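You operate a simulated robot arm through the tools that you are given. There is no shell and no other tool. Be economical: measure what you need, move in short steps, check, and stop when the job is done.

Carry out the task below with a simulated robot arm. There is one attempt and no reset: what you move stays moved.

TASK
Take the orange block brush and put it on the orange orange-edged setting card.
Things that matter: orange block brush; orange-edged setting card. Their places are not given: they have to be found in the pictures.

It is judged by the outcome, as a careful person would: the job done as asked, and still so three seconds after it is handed in. It fails if anything else is knocked over, pushed out of place, dropped, spilled or broken.

THE ROBOT
A 7-joint arm with a two-finger parallel gripper, fixed in place. Base frame: the origin is at the foot of the arm, x ahead of it, y to its left, z up; the work surface is at about z = 840. Lengths are in mm, angles in degrees, forces in N, time in s.
With the tool pointing down near the work surface it reaches from about 240 to 680 mm from the base axis. Its first joint turns from -66.0 to 66.0 degrees. Payload 2.4 kg.
Tool frame: the origin (TCP) lies between the finger pads and is the grasp point; the fingertips stand 30 mm ahead of it; z points along the fingers, y is the line along which they close. The gripper opens to 94 mm. The fingers are 28 mm wide and 10 mm thick; the gripper's body (50 by 96 mm) begins 55 mm behind the TCP.
Orientation is told as [roll, pitch, yaw] about the base's x, y, z axes, in that order, counted from this pose: with the fingers straight down and closing along the base's y, the tool's x points along the base's -x, its y along +y and its z along -z.

THE INTERFACE
- The arm moves only by the tool servo_tool. Its argument "deltas" is a list of rows, each a list of 3 entries, a list of its own where there are three numbers: the gripper command, from -1 (fully open) to 1 (shut), values between in proportion, then the shift along the tool's x, y, z in mm, then the turn, a rotation vector about the tool's x, y, z in degrees. In form: [[jaw, [x, y, z], [wx, wy, wz]], ...]. A call has 1 to 12 rows; each row shifts and turns the commanded pose from where the row before left it, along the tool's axes as they then stand. A row lasts 0.2 s, in which the tool goes at most 50 mm and 8.6 degrees; a call with a longer step from one row to the next is refused whole, and so is a gripper value outside its range. A pose out of reach is approached as far as the arm can. The call stops where the force on the tool passes 40 N (or 10 N more than at its start, if that is more) or the arm is blocked; 0.2 s more then pass. The fingers move at their own pace (about 153 mm/s each) and stop on an object; they squeeze with about 22 N. The grip force told is the motor's: it shows also when the fingers shut on nothing. Time passes only in rows, and 0.2 s behind the last, so rows that do not move let the fingers close. It gives the time, the measured TCP pose, the force on the tool (base axes), the opening and the grip force at its end, in the units of the frame above (readings bear some noise), and new pictures: "show" is both (left out), scene, wrist or none.
- Cameras (640 x 400 px; columns grow to the right, rows downward): "scene" is fixed at [45.2, 475.3, 1452.1]; the picture's right is [-0.71, -0.70, 0.00], its down [-0.35, 0.36, -0.87] and it looks along [0.61, -0.62, -0.50] (base axes); focal length 315 px, centre (320, 200). "wrist" rides on the gripper at [-37, 0, -58] in the tool frame; the picture's right is [0.00, -1.00, 0.00], its down [0.97, 0.00, -0.24] and it looks along [0.24, 0.00, 0.97] (tool axes); focal length 218 px, centre (320, 200).
- probe_pixels(camera, pixels): for up to 12 pixels [column, row] of the newest picture of that camera ("zoom" is the newest enlarged one), the place [x, y, z] in the base frame of the surface seen there, good to about 2 mm. No time passes.
- close_up(camera, box): a new picture of the part [left, top, right, bottom] of that camera's present view, enlarged. No time passes.
- job_done(): hands the job in; it is judged then, once.

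Work in short steps. Measure before you move; look again where a grasp or a placing could have gone wrong, and mend it. You have 60 turns and 120 pictures in all, the two below and enlarged ones among them. Open the gripper and draw the arm clear of the work before you hand the job in, unless the task says otherwise; then end with one line.

The tools are called after ">>>" as name(argument=value, ...) on one line, values as JSON. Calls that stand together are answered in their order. servo_tool: Moves the arm, as the interface text tells. Its arguments: {"type":"object","properties":{"deltas":{"type":"array"},"show":{"type":"string","enum":["both","scene","wrist","none"]}},"required":["deltas"]} The other tools are called the same way: probe_pixels (camera, pixels) gives the place of the surface under pixels of a picture; close_up (camera, box) takes an enlarged picture of a part of a camera's view; job_done () hands the job in.

At the start:

```text
clock: 0.0
ee_pos: [355.5, -160.2, 1144.5]
ee_rot: [0.0, 0.0, 0.0]
ft_force: [0.0, -0.1, -0.3]
finger_gap: 94.3
gripper_force: 0.0
```

scene: 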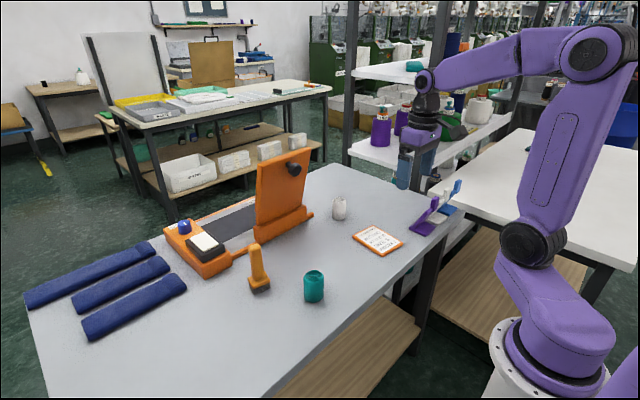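
wrist: 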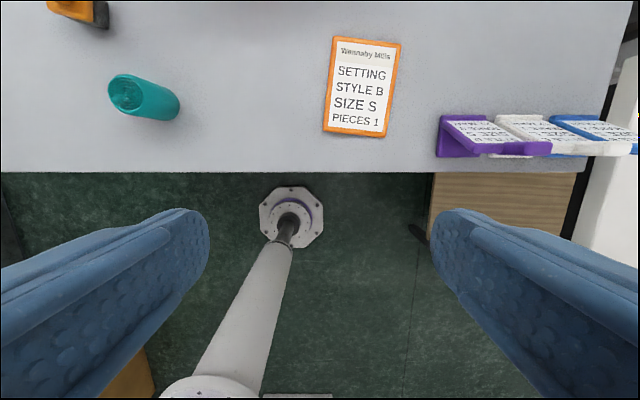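

The orange brush appears at scene (258,268) and the orange-edged card at (377,240). I'll enlarge and probe both.

>>> close_up(camera="scene", box=[220, 200, 420, 325])

>>> probe_pixels(camera="scene", pixels=[[256, 247], [257, 262], [260, 280], [262, 291], [250, 286], [270, 285], [377, 240], [352, 238], [372, 227], [402, 242], [382, 256], [313, 275]])

```text
3.20 times, centred on (320, 262) of scene
```

zoom: 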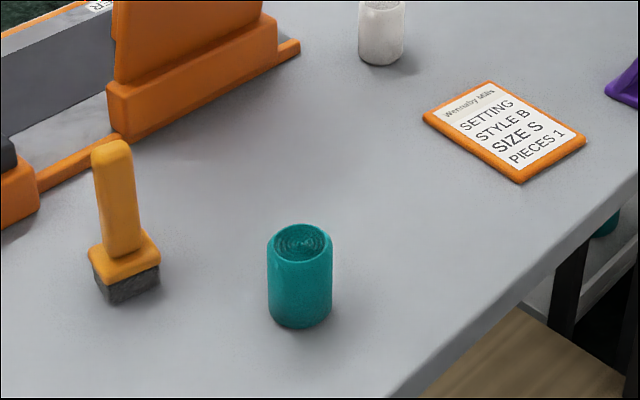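

```text
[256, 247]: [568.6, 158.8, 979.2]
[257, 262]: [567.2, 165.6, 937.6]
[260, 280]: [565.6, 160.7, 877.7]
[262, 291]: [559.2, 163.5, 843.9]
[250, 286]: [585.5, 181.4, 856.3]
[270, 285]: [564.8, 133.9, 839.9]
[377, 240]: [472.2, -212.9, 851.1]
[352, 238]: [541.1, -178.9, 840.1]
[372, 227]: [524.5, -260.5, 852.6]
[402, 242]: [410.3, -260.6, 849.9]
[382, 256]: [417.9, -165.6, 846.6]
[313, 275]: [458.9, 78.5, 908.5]
```

The brush stands upright: bristles down, handle top near z≈980. I'll probe its outline and the card's outline more finely.

>>> probe_pixels(camera="zoom", pixels=[[110, 146], [98, 165], [130, 165], [104, 240], [138, 235], [90, 252], [157, 245], [116, 275], [92, 280], [112, 298], [157, 285], [150, 236]])

>>> probe_pixels(camera="wrist", pixels=[[335, 40], [398, 46], [385, 133], [326, 128], [361, 88], [70, 12], [100, 8], [55, 5], [130, 95], [165, 110]])

```text
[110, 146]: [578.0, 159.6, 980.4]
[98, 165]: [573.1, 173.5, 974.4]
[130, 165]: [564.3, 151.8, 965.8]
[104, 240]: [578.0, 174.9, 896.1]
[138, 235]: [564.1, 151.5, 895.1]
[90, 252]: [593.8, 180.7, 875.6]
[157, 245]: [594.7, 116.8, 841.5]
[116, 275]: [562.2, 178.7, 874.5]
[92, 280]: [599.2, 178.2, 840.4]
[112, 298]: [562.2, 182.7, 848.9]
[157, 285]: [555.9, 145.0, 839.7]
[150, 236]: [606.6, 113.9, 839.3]
```

```text
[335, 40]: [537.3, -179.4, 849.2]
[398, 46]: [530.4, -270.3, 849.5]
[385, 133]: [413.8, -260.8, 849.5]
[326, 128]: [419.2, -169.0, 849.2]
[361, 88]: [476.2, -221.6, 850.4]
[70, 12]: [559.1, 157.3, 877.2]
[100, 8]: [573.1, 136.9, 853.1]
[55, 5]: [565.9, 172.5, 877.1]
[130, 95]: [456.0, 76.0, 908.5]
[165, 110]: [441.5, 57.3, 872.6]
```

The card's centre is about (475,-220), top z≈850, and the brush is about (577,160). I'll check the tall orange machine for clearance, and start moving across at height.

>>> probe_pixels(camera="scene", pixels=[[308, 152], [260, 170], [258, 235], [305, 210], [312, 214], [240, 252], [295, 168], [338, 200], [184, 224], [225, 268]])

>>> servo_tool(deltas=[[-1, [-20, 40, 0], [0, 0, 0]], [-1, [-20, 40, 0], [0, 0, 0]], [-1, [-20, 40, 0], [0, 0, 0]], [-1, [-20, 40, 0], [0, 0, 0]], [-1, [-20, 40, 0], [0, 0, 0]], [-1, [-20, 40, 0], [0, 0, 0]], [-1, [-20, 40, 0], [0, 0, 0]], [-1, [-10, 40, 0], [0, 0, 0]]])

```text
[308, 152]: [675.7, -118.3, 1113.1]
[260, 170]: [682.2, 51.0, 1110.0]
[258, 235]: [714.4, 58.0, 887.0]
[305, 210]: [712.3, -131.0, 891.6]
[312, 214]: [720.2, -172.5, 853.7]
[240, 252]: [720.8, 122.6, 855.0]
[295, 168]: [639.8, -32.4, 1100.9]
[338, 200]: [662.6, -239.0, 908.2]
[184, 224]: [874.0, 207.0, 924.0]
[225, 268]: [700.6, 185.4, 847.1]
```

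```text
clock: 1.8
ee_pos: [504.8, 159.6, 1144.2]
ee_rot: [0.0, 0.0, -0.1]
ft_force: [0.3, 0.3, 0.2]
finger_gap: 94.2
gripper_force: 0.1
```

scene: 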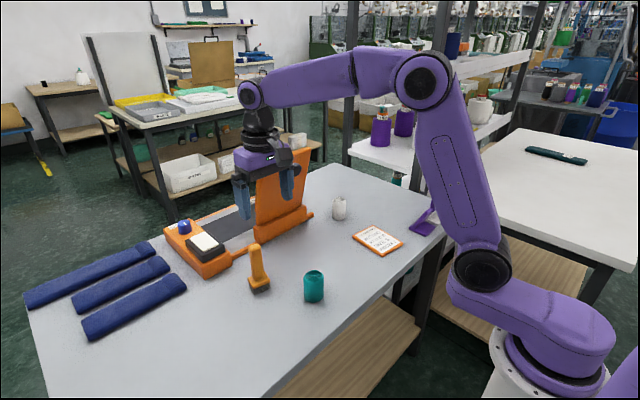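
wrist: 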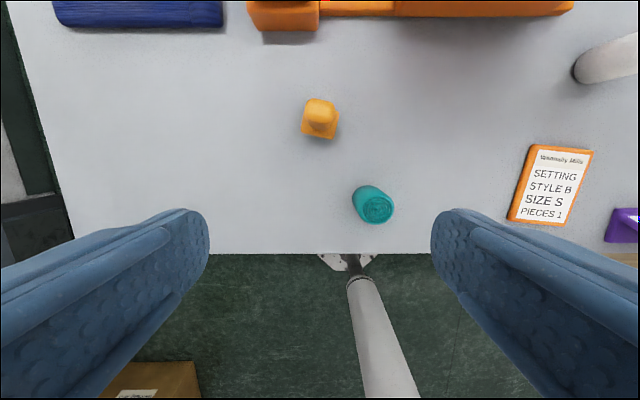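

The brush is at wrist (320,118), seen from above. I'll enlarge it to get its yaw.

>>> close_up(camera="wrist", box=[280, 90, 360, 140])

```text
8.00 times, centred on (320, 115) of wrist
```

zoom: 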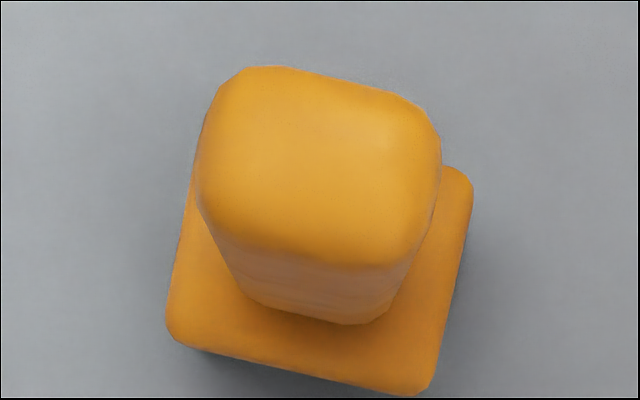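

>>> probe_pixels(camera="zoom", pixels=[[325, 165], [215, 130], [432, 170], [340, 90], [310, 245], [180, 325], [420, 380], [460, 185], [230, 255], [400, 270]])

```text
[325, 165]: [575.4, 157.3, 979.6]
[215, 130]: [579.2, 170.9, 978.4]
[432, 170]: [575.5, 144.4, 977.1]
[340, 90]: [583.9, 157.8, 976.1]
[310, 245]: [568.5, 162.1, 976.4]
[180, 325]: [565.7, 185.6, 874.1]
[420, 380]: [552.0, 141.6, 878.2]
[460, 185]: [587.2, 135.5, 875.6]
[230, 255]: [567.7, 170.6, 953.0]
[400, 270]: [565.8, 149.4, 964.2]
```

Brush axis is rotated about 14° with handle centre ≈ (576,159). I'll align above it, turn 14° and come down to just above its top.

>>> servo_tool(deltas=[[-1, [-36, 0, 0], [0, 0, 0]], [-1, [-35, 0, 0], [0, 0, 0]], [-1, [0, 0, 0], [0, 0, 7]], [-1, [0, 0, 0], [0, 0, 7]], [-1, [0, 0, 35], [0, 0, 0]], [-1, [0, 0, 35], [0, 0, 0]], [-1, [0, 0, 30], [0, 0, 0]], [-1, [0, 0, 0], [0, 0, 0]]])

```text
clock: 3.6
ee_pos: [581.4, 157.1, 1043.8]
ee_rot: [-0.1, 0.0, -14.0]
ft_force: [0.9, -0.2, -0.2]
finger_gap: 93.8
gripper_force: 0.0
```

scene: 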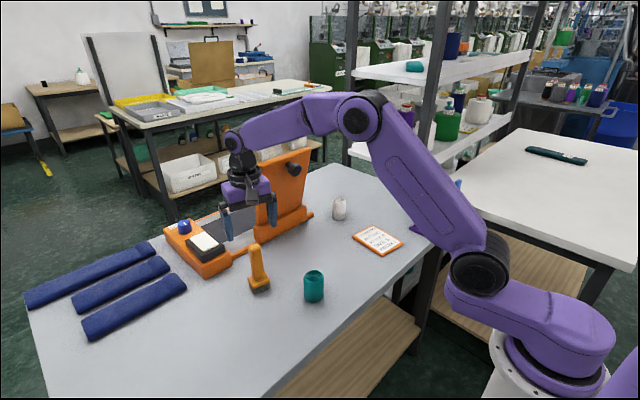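
wrist: 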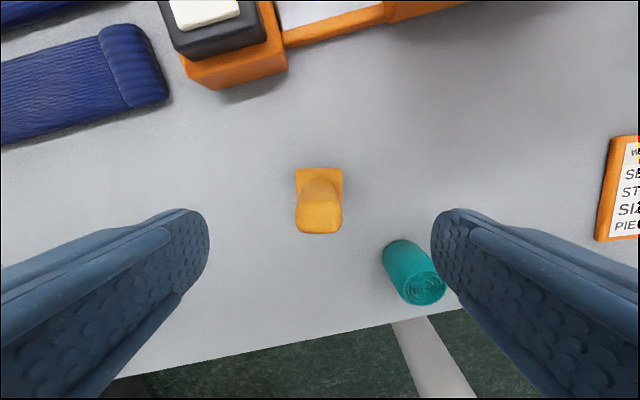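

Yaw is well aligned (brush square at wrist (320,200)). I'll probe the handle to recheck centring.

>>> probe_pixels(camera="wrist", pixels=[[320, 218], [300, 218], [340, 218], [320, 206], [320, 230], [298, 172], [341, 172]])

```text
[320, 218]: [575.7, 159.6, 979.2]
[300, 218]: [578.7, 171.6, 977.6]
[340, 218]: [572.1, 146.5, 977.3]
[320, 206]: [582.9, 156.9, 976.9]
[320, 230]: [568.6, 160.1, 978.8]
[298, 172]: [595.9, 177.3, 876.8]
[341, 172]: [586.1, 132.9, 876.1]
```

Handle centre is (575.5,159.3); the tool is at (581,157). I shift 5.5 mm along tool x, descend to z≈940 and close.

>>> servo_tool(deltas=[[-1, [5.5, 0, 0], [0, 0, 0]], [-1, [0, 0, 30], [0, 0, 0]], [-1, [0, 0, 30], [0, 0, 0]], [-1, [0, 0, 25], [0, 0, 0]], [-1, [0, 0, 18], [0, 0, 0]], [-1, [0, 0, 0], [0, 0, 0]]])

```text
clock: 5.0
ee_pos: [571.8, 160.5, 940.5]
ee_rot: [-0.1, 0.0, -14.1]
ft_force: [0.3, 0.0, 0.4]
finger_gap: 93.8
gripper_force: 0.0
```

scene: 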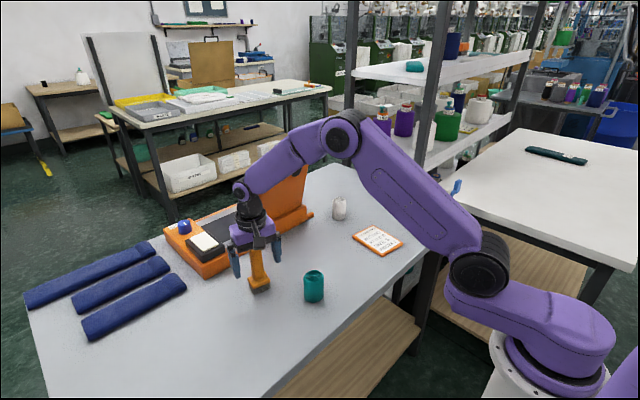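
wrist: 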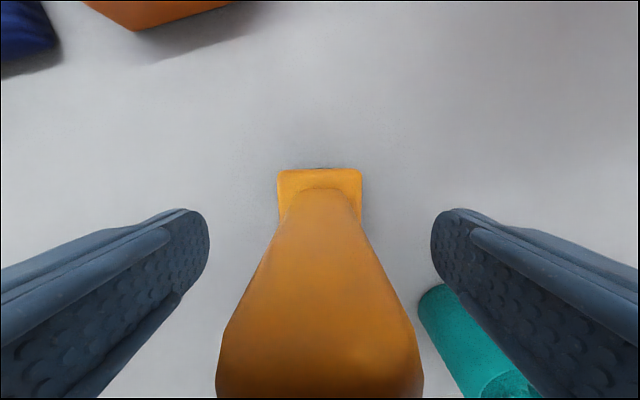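

Centred between the fingers, no contact. Closing now, then a slow lift of 60 mm.

>>> servo_tool(deltas=[[1, [0, 0, 0], [0, 0, 0]], [1, [0, 0, 0], [0, 0, 0]], [1, [0, 0, 0], [0, 0, 0]], [1, [0, 0, 0], [0, 0, 0]], [1, [0, 0, -10], [0, 0, 0]], [1, [0, 0, -20], [0, 0, 0]], [1, [0, 0, -30], [0, 0, 0]], [1, [0, 0, 0], [0, 0, 0]]])

```text
clock: 6.8
ee_pos: [572.7, 160.8, 1000.2]
ee_rot: [-0.1, 0.0, -14.0]
ft_force: [-0.1, -0.1, -0.9]
finger_gap: 33.4
gripper_force: 22.2
```

scene: 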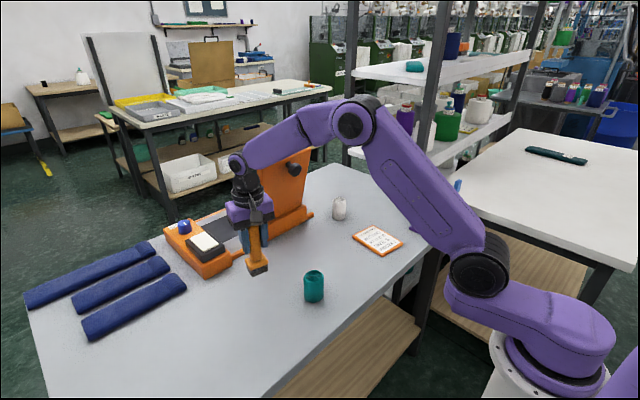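
wrist: 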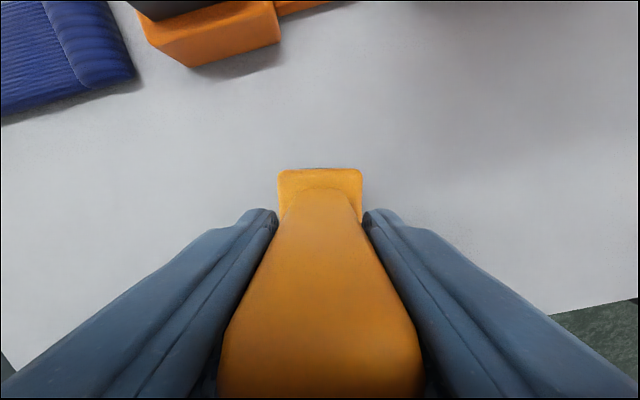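

Held (gap 33, grip 22 N), and the brush has risen. I lift more, square the yaw, draw in to x≈472, then travel toward the card at height.

>>> servo_tool(deltas=[[1, [0, 0, -30], [0, 0, 0]], [1, [0, 0, -30], [0, 0, 0]], [1, [0, 0, 0], [0, 0, -7]], [1, [0, 0, 0], [0, 0, -7]], [1, [30, 0, 0], [0, 0, 0]], [1, [35, 0, 0], [0, 0, 0]], [1, [35, -30, 0], [0, 0, 0]], [1, [0, -35, 0], [0, 0, 0]], [1, [0, -35, 0], [0, 0, 0]], [1, [0, -35, 0], [0, 0, 0]], [1, [0, -35, 0], [0, 0, 0]], [1, [0, -35, 0], [0, 0, 0]]], show="scene")

>>> servo_tool(deltas=[[1, [0, -35, 0], [0, 0, 0]], [1, [0, -35, 0], [0, 0, 0]], [1, [0, -35, 0], [0, 0, 0]], [1, [0, -35, 0], [0, 0, 0]], [1, [0, -25, 0], [0, 0, 0]], [1, [0, -10, 0], [0, 0, 0]], [1, [0, 0, 0], [0, 0, 0]]])

```text
clock: 9.4
ee_pos: [472.0, -42.6, 1059.4]
ee_rot: [0.0, 0.1, 0.0]
ft_force: [-0.8, -0.1, -0.6]
finger_gap: 33.6
gripper_force: 22.1
```

scene: 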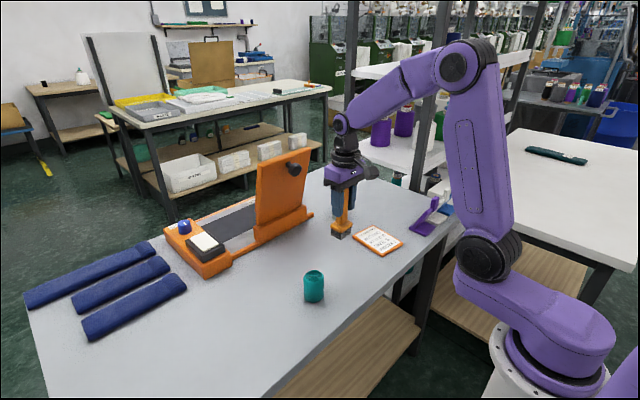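

```text
clock: 11.0
ee_pos: [470.8, -218.2, 1059.8]
ee_rot: [0.0, 0.0, 0.0]
ft_force: [0.9, -0.2, -1.5]
finger_gap: 33.6
gripper_force: 21.8
```

scene: 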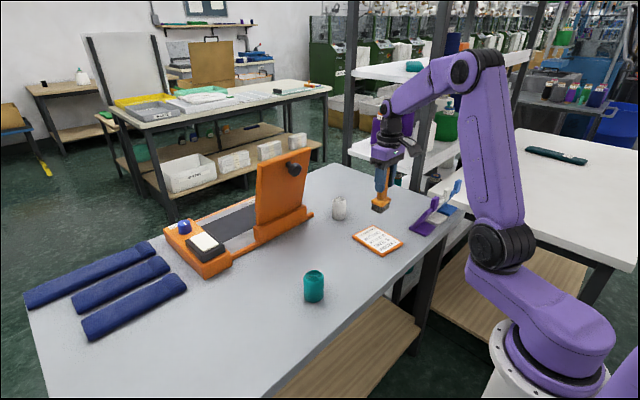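
wrist: 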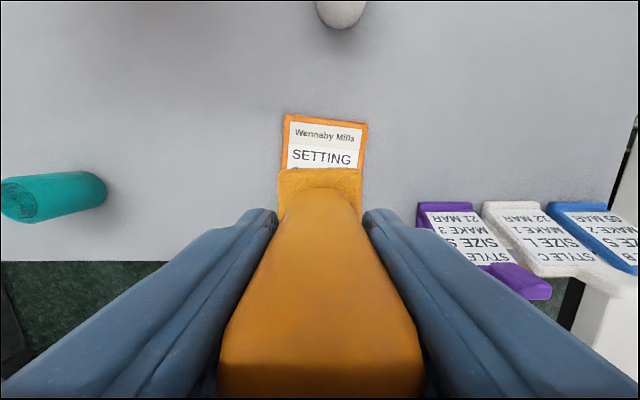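

The brush hangs over the card centre. On the table the TCP was at 940.5, so the bottom touches the card at TCP z≈950.5; I descend to about 960 and check.

>>> servo_tool(deltas=[[1, [-1, -2, 30], [0, 0, 0]], [1, [0, 0, 30], [0, 0, 0]], [1, [0, 0, 25], [0, 0, 0]], [1, [0, 0, 14], [0, 0, 0]], [1, [0, 0, 0], [0, 0, 0]]])

>>> close_up(camera="scene", box=[320, 170, 448, 250])

```text
clock: 12.2
ee_pos: [470.4, -218.4, 962.9]
ee_rot: [-0.1, 0.0, -0.1]
ft_force: [0.4, -0.7, -0.3]
finger_gap: 33.4
gripper_force: 21.9
```

scene: 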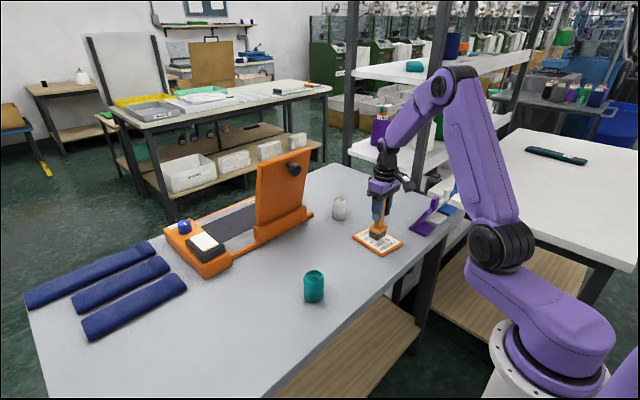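
wrist: 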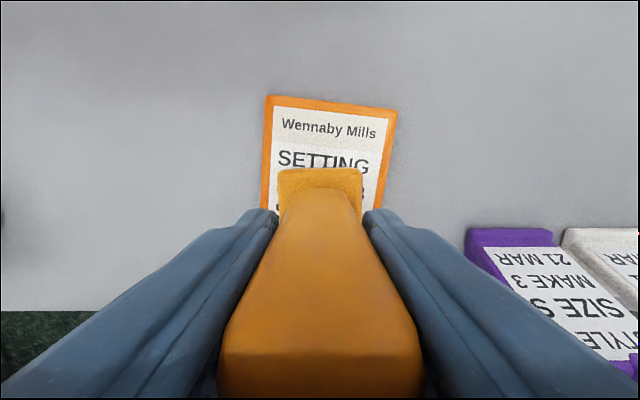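

```text
5.00 times, centred on (384, 210) of scene
```

zoom: 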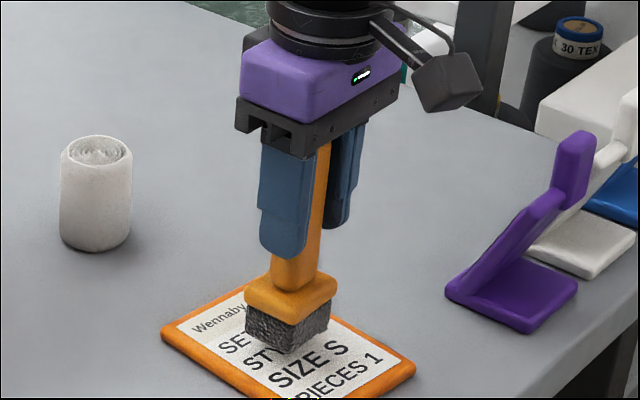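

Brush hovers ~12 mm above the card, centred and upright. I lower in small steps.

>>> servo_tool(deltas=[[1, [0, 0, 5], [0, 0, 0]], [1, [0, 0, 4], [0, 0, 0]], [1, [0, 0, 2], [0, 0, 0]], [1, [0, 0, 0], [0, 0, 0]]])

>>> close_up(camera="scene", box=[320, 190, 448, 270])

```text
clock: 13.2
ee_pos: [473.1, -220.5, 950.5]
ee_rot: [0.0, 0.0, 0.0]
ft_force: [0.3, -0.1, -1.0]
finger_gap: 33.3
gripper_force: 22.4
```

scene: 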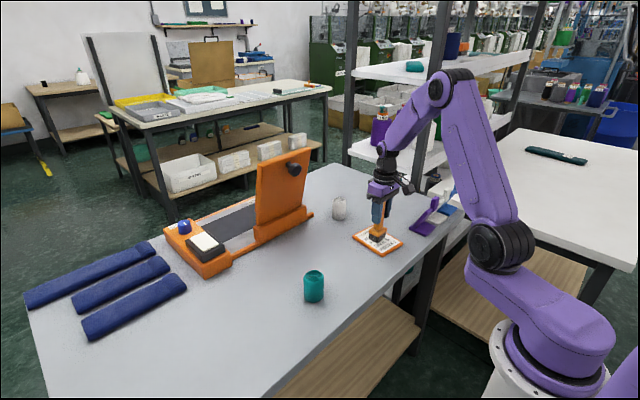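
wrist: 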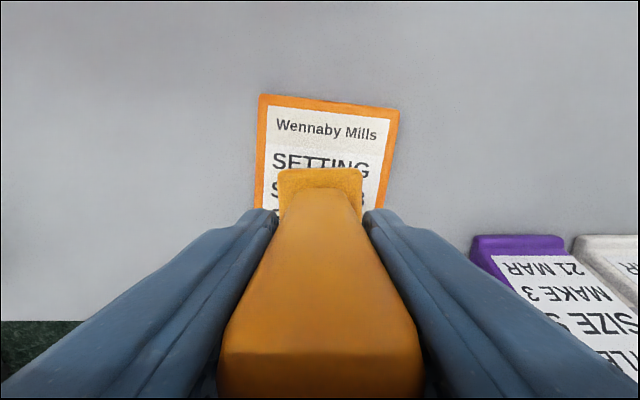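

```text
5.00 times, centred on (384, 230) of scene
```

zoom: 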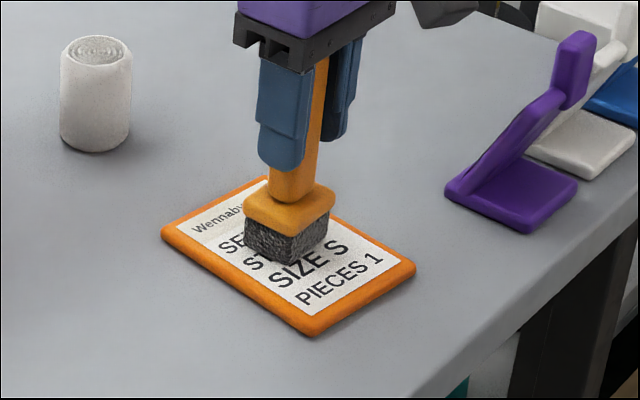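

No contact force yet; I ease down 1 mm at a time.

>>> servo_tool(deltas=[[1, [0, 0, 1], [0, 0, 0]], [1, [0, 0, 0], [0, 0, 0]]], show="none")

```text
clock: 13.8
ee_pos: [471.1, -220.0, 950.3]
ee_rot: [0.0, 0.0, 0.0]
ft_force: [0.4, -0.2, 1.1]
finger_gap: 33.7
gripper_force: 22.0
```

>>> servo_tool(deltas=[[1, [0, 0, 1], [0, 0, 0]], [1, [0, 0, 0], [0, 0, 0]]], show="none")

```text
clock: 14.4
ee_pos: [472.2, -219.4, 951.1]
ee_rot: [0.0, -0.1, 0.0]
ft_force: [0.5, 0.4, 8.3]
finger_gap: 33.4
gripper_force: 22.0
```

Contact: 8.3 N upward. I relieve half a millimetre, open partly (about 60 mm, away from the purple stand) and withdraw straight up.

>>> servo_tool(deltas=[[1, [0, 0, -0.7], [0, 0, 0]], [0.25, [0, 0, 0], [0, 0, 0]], [0.0, [0, 0, 0], [0, 0, 0]], [-0.3, [0, 0, 0], [0, 0, 0]], [-0.3, [0, 0, 0], [0, 0, 0]]])

```text
clock: 15.6
ee_pos: [472.1, -218.8, 950.6]
ee_rot: [0.0, 0.0, -0.1]
ft_force: [0.4, 0.2, -0.3]
finger_gap: 61.1
gripper_force: 0.0
```

scene: 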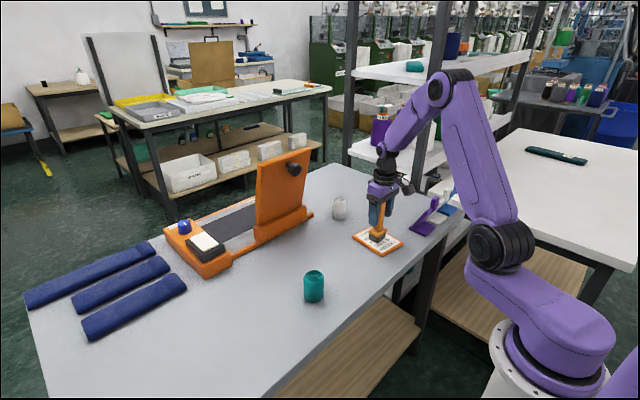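
wrist: 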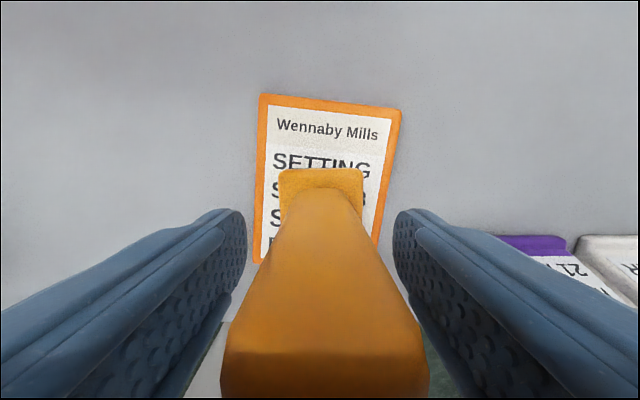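

The brush stands free between the open fingers. I rise straight up, then draw back.

>>> servo_tool(deltas=[[-0.3, [0, 0, -15], [0, 0, 0]], [-0.3, [0, 0, -25], [0, 0, 0]], [-0.3, [0, 0, -35], [0, 0, 0]], [-0.3, [0, 0, -40], [0, 0, 0]], [-0.3, [0, 0, -40], [0, 0, 0]], [-1, [0, 0, -35], [0, 0, 0]], [-1, [35, 0, 0], [0, 0, 0]], [-1, [35, 10, 0], [0, 0, 0]], [-1, [30, 20, 0], [0, 0, 0]], [-1, [0, 0, 0], [0, 0, 0]]])

>>> close_up(camera="scene", box=[320, 180, 448, 260])

```text
clock: 17.8
ee_pos: [372.7, -191.3, 1138.8]
ee_rot: [0.0, 0.1, 0.1]
ft_force: [0.4, -0.1, -0.1]
finger_gap: 94.1
gripper_force: 0.0
```

scene: 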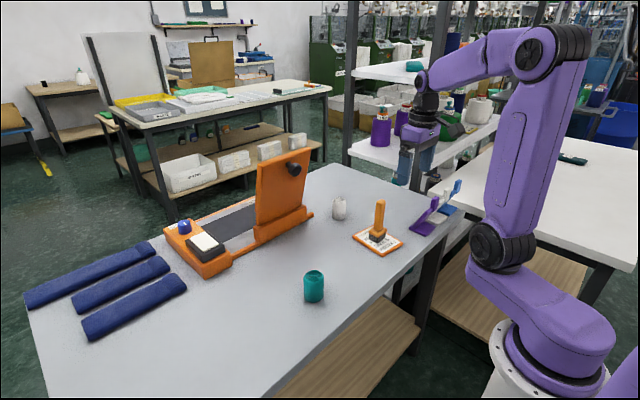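
wrist: 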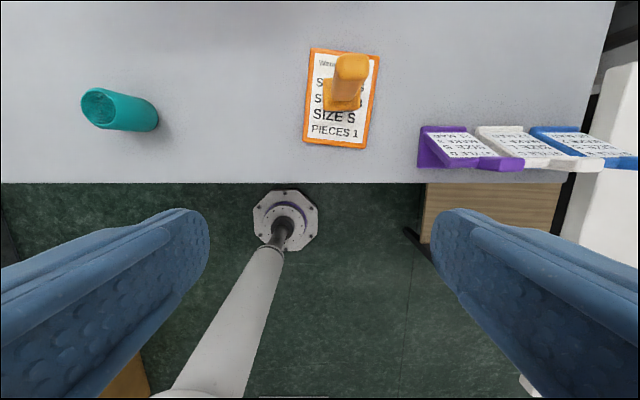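

```text
5.00 times, centred on (384, 220) of scene
```

zoom: 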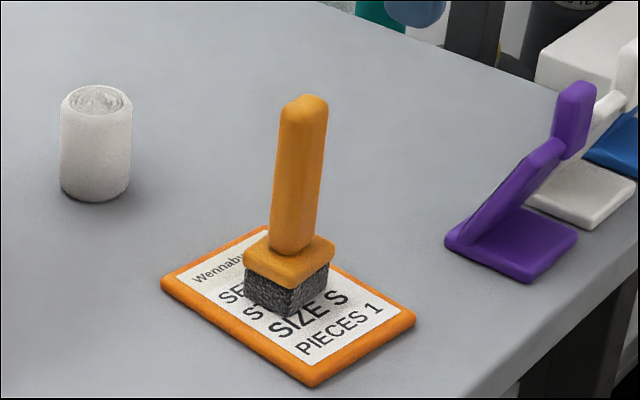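

The brush stands upright on the card, the card hasn't moved, nothing else is disturbed, and the arm is clear. Handing in.

>>> job_done()

```text
The job is handed in.
```

The orange block brush is standing upright near the middle of the orange-edged setting card; the gripper is open, the arm is clear, and nothing else was moved.
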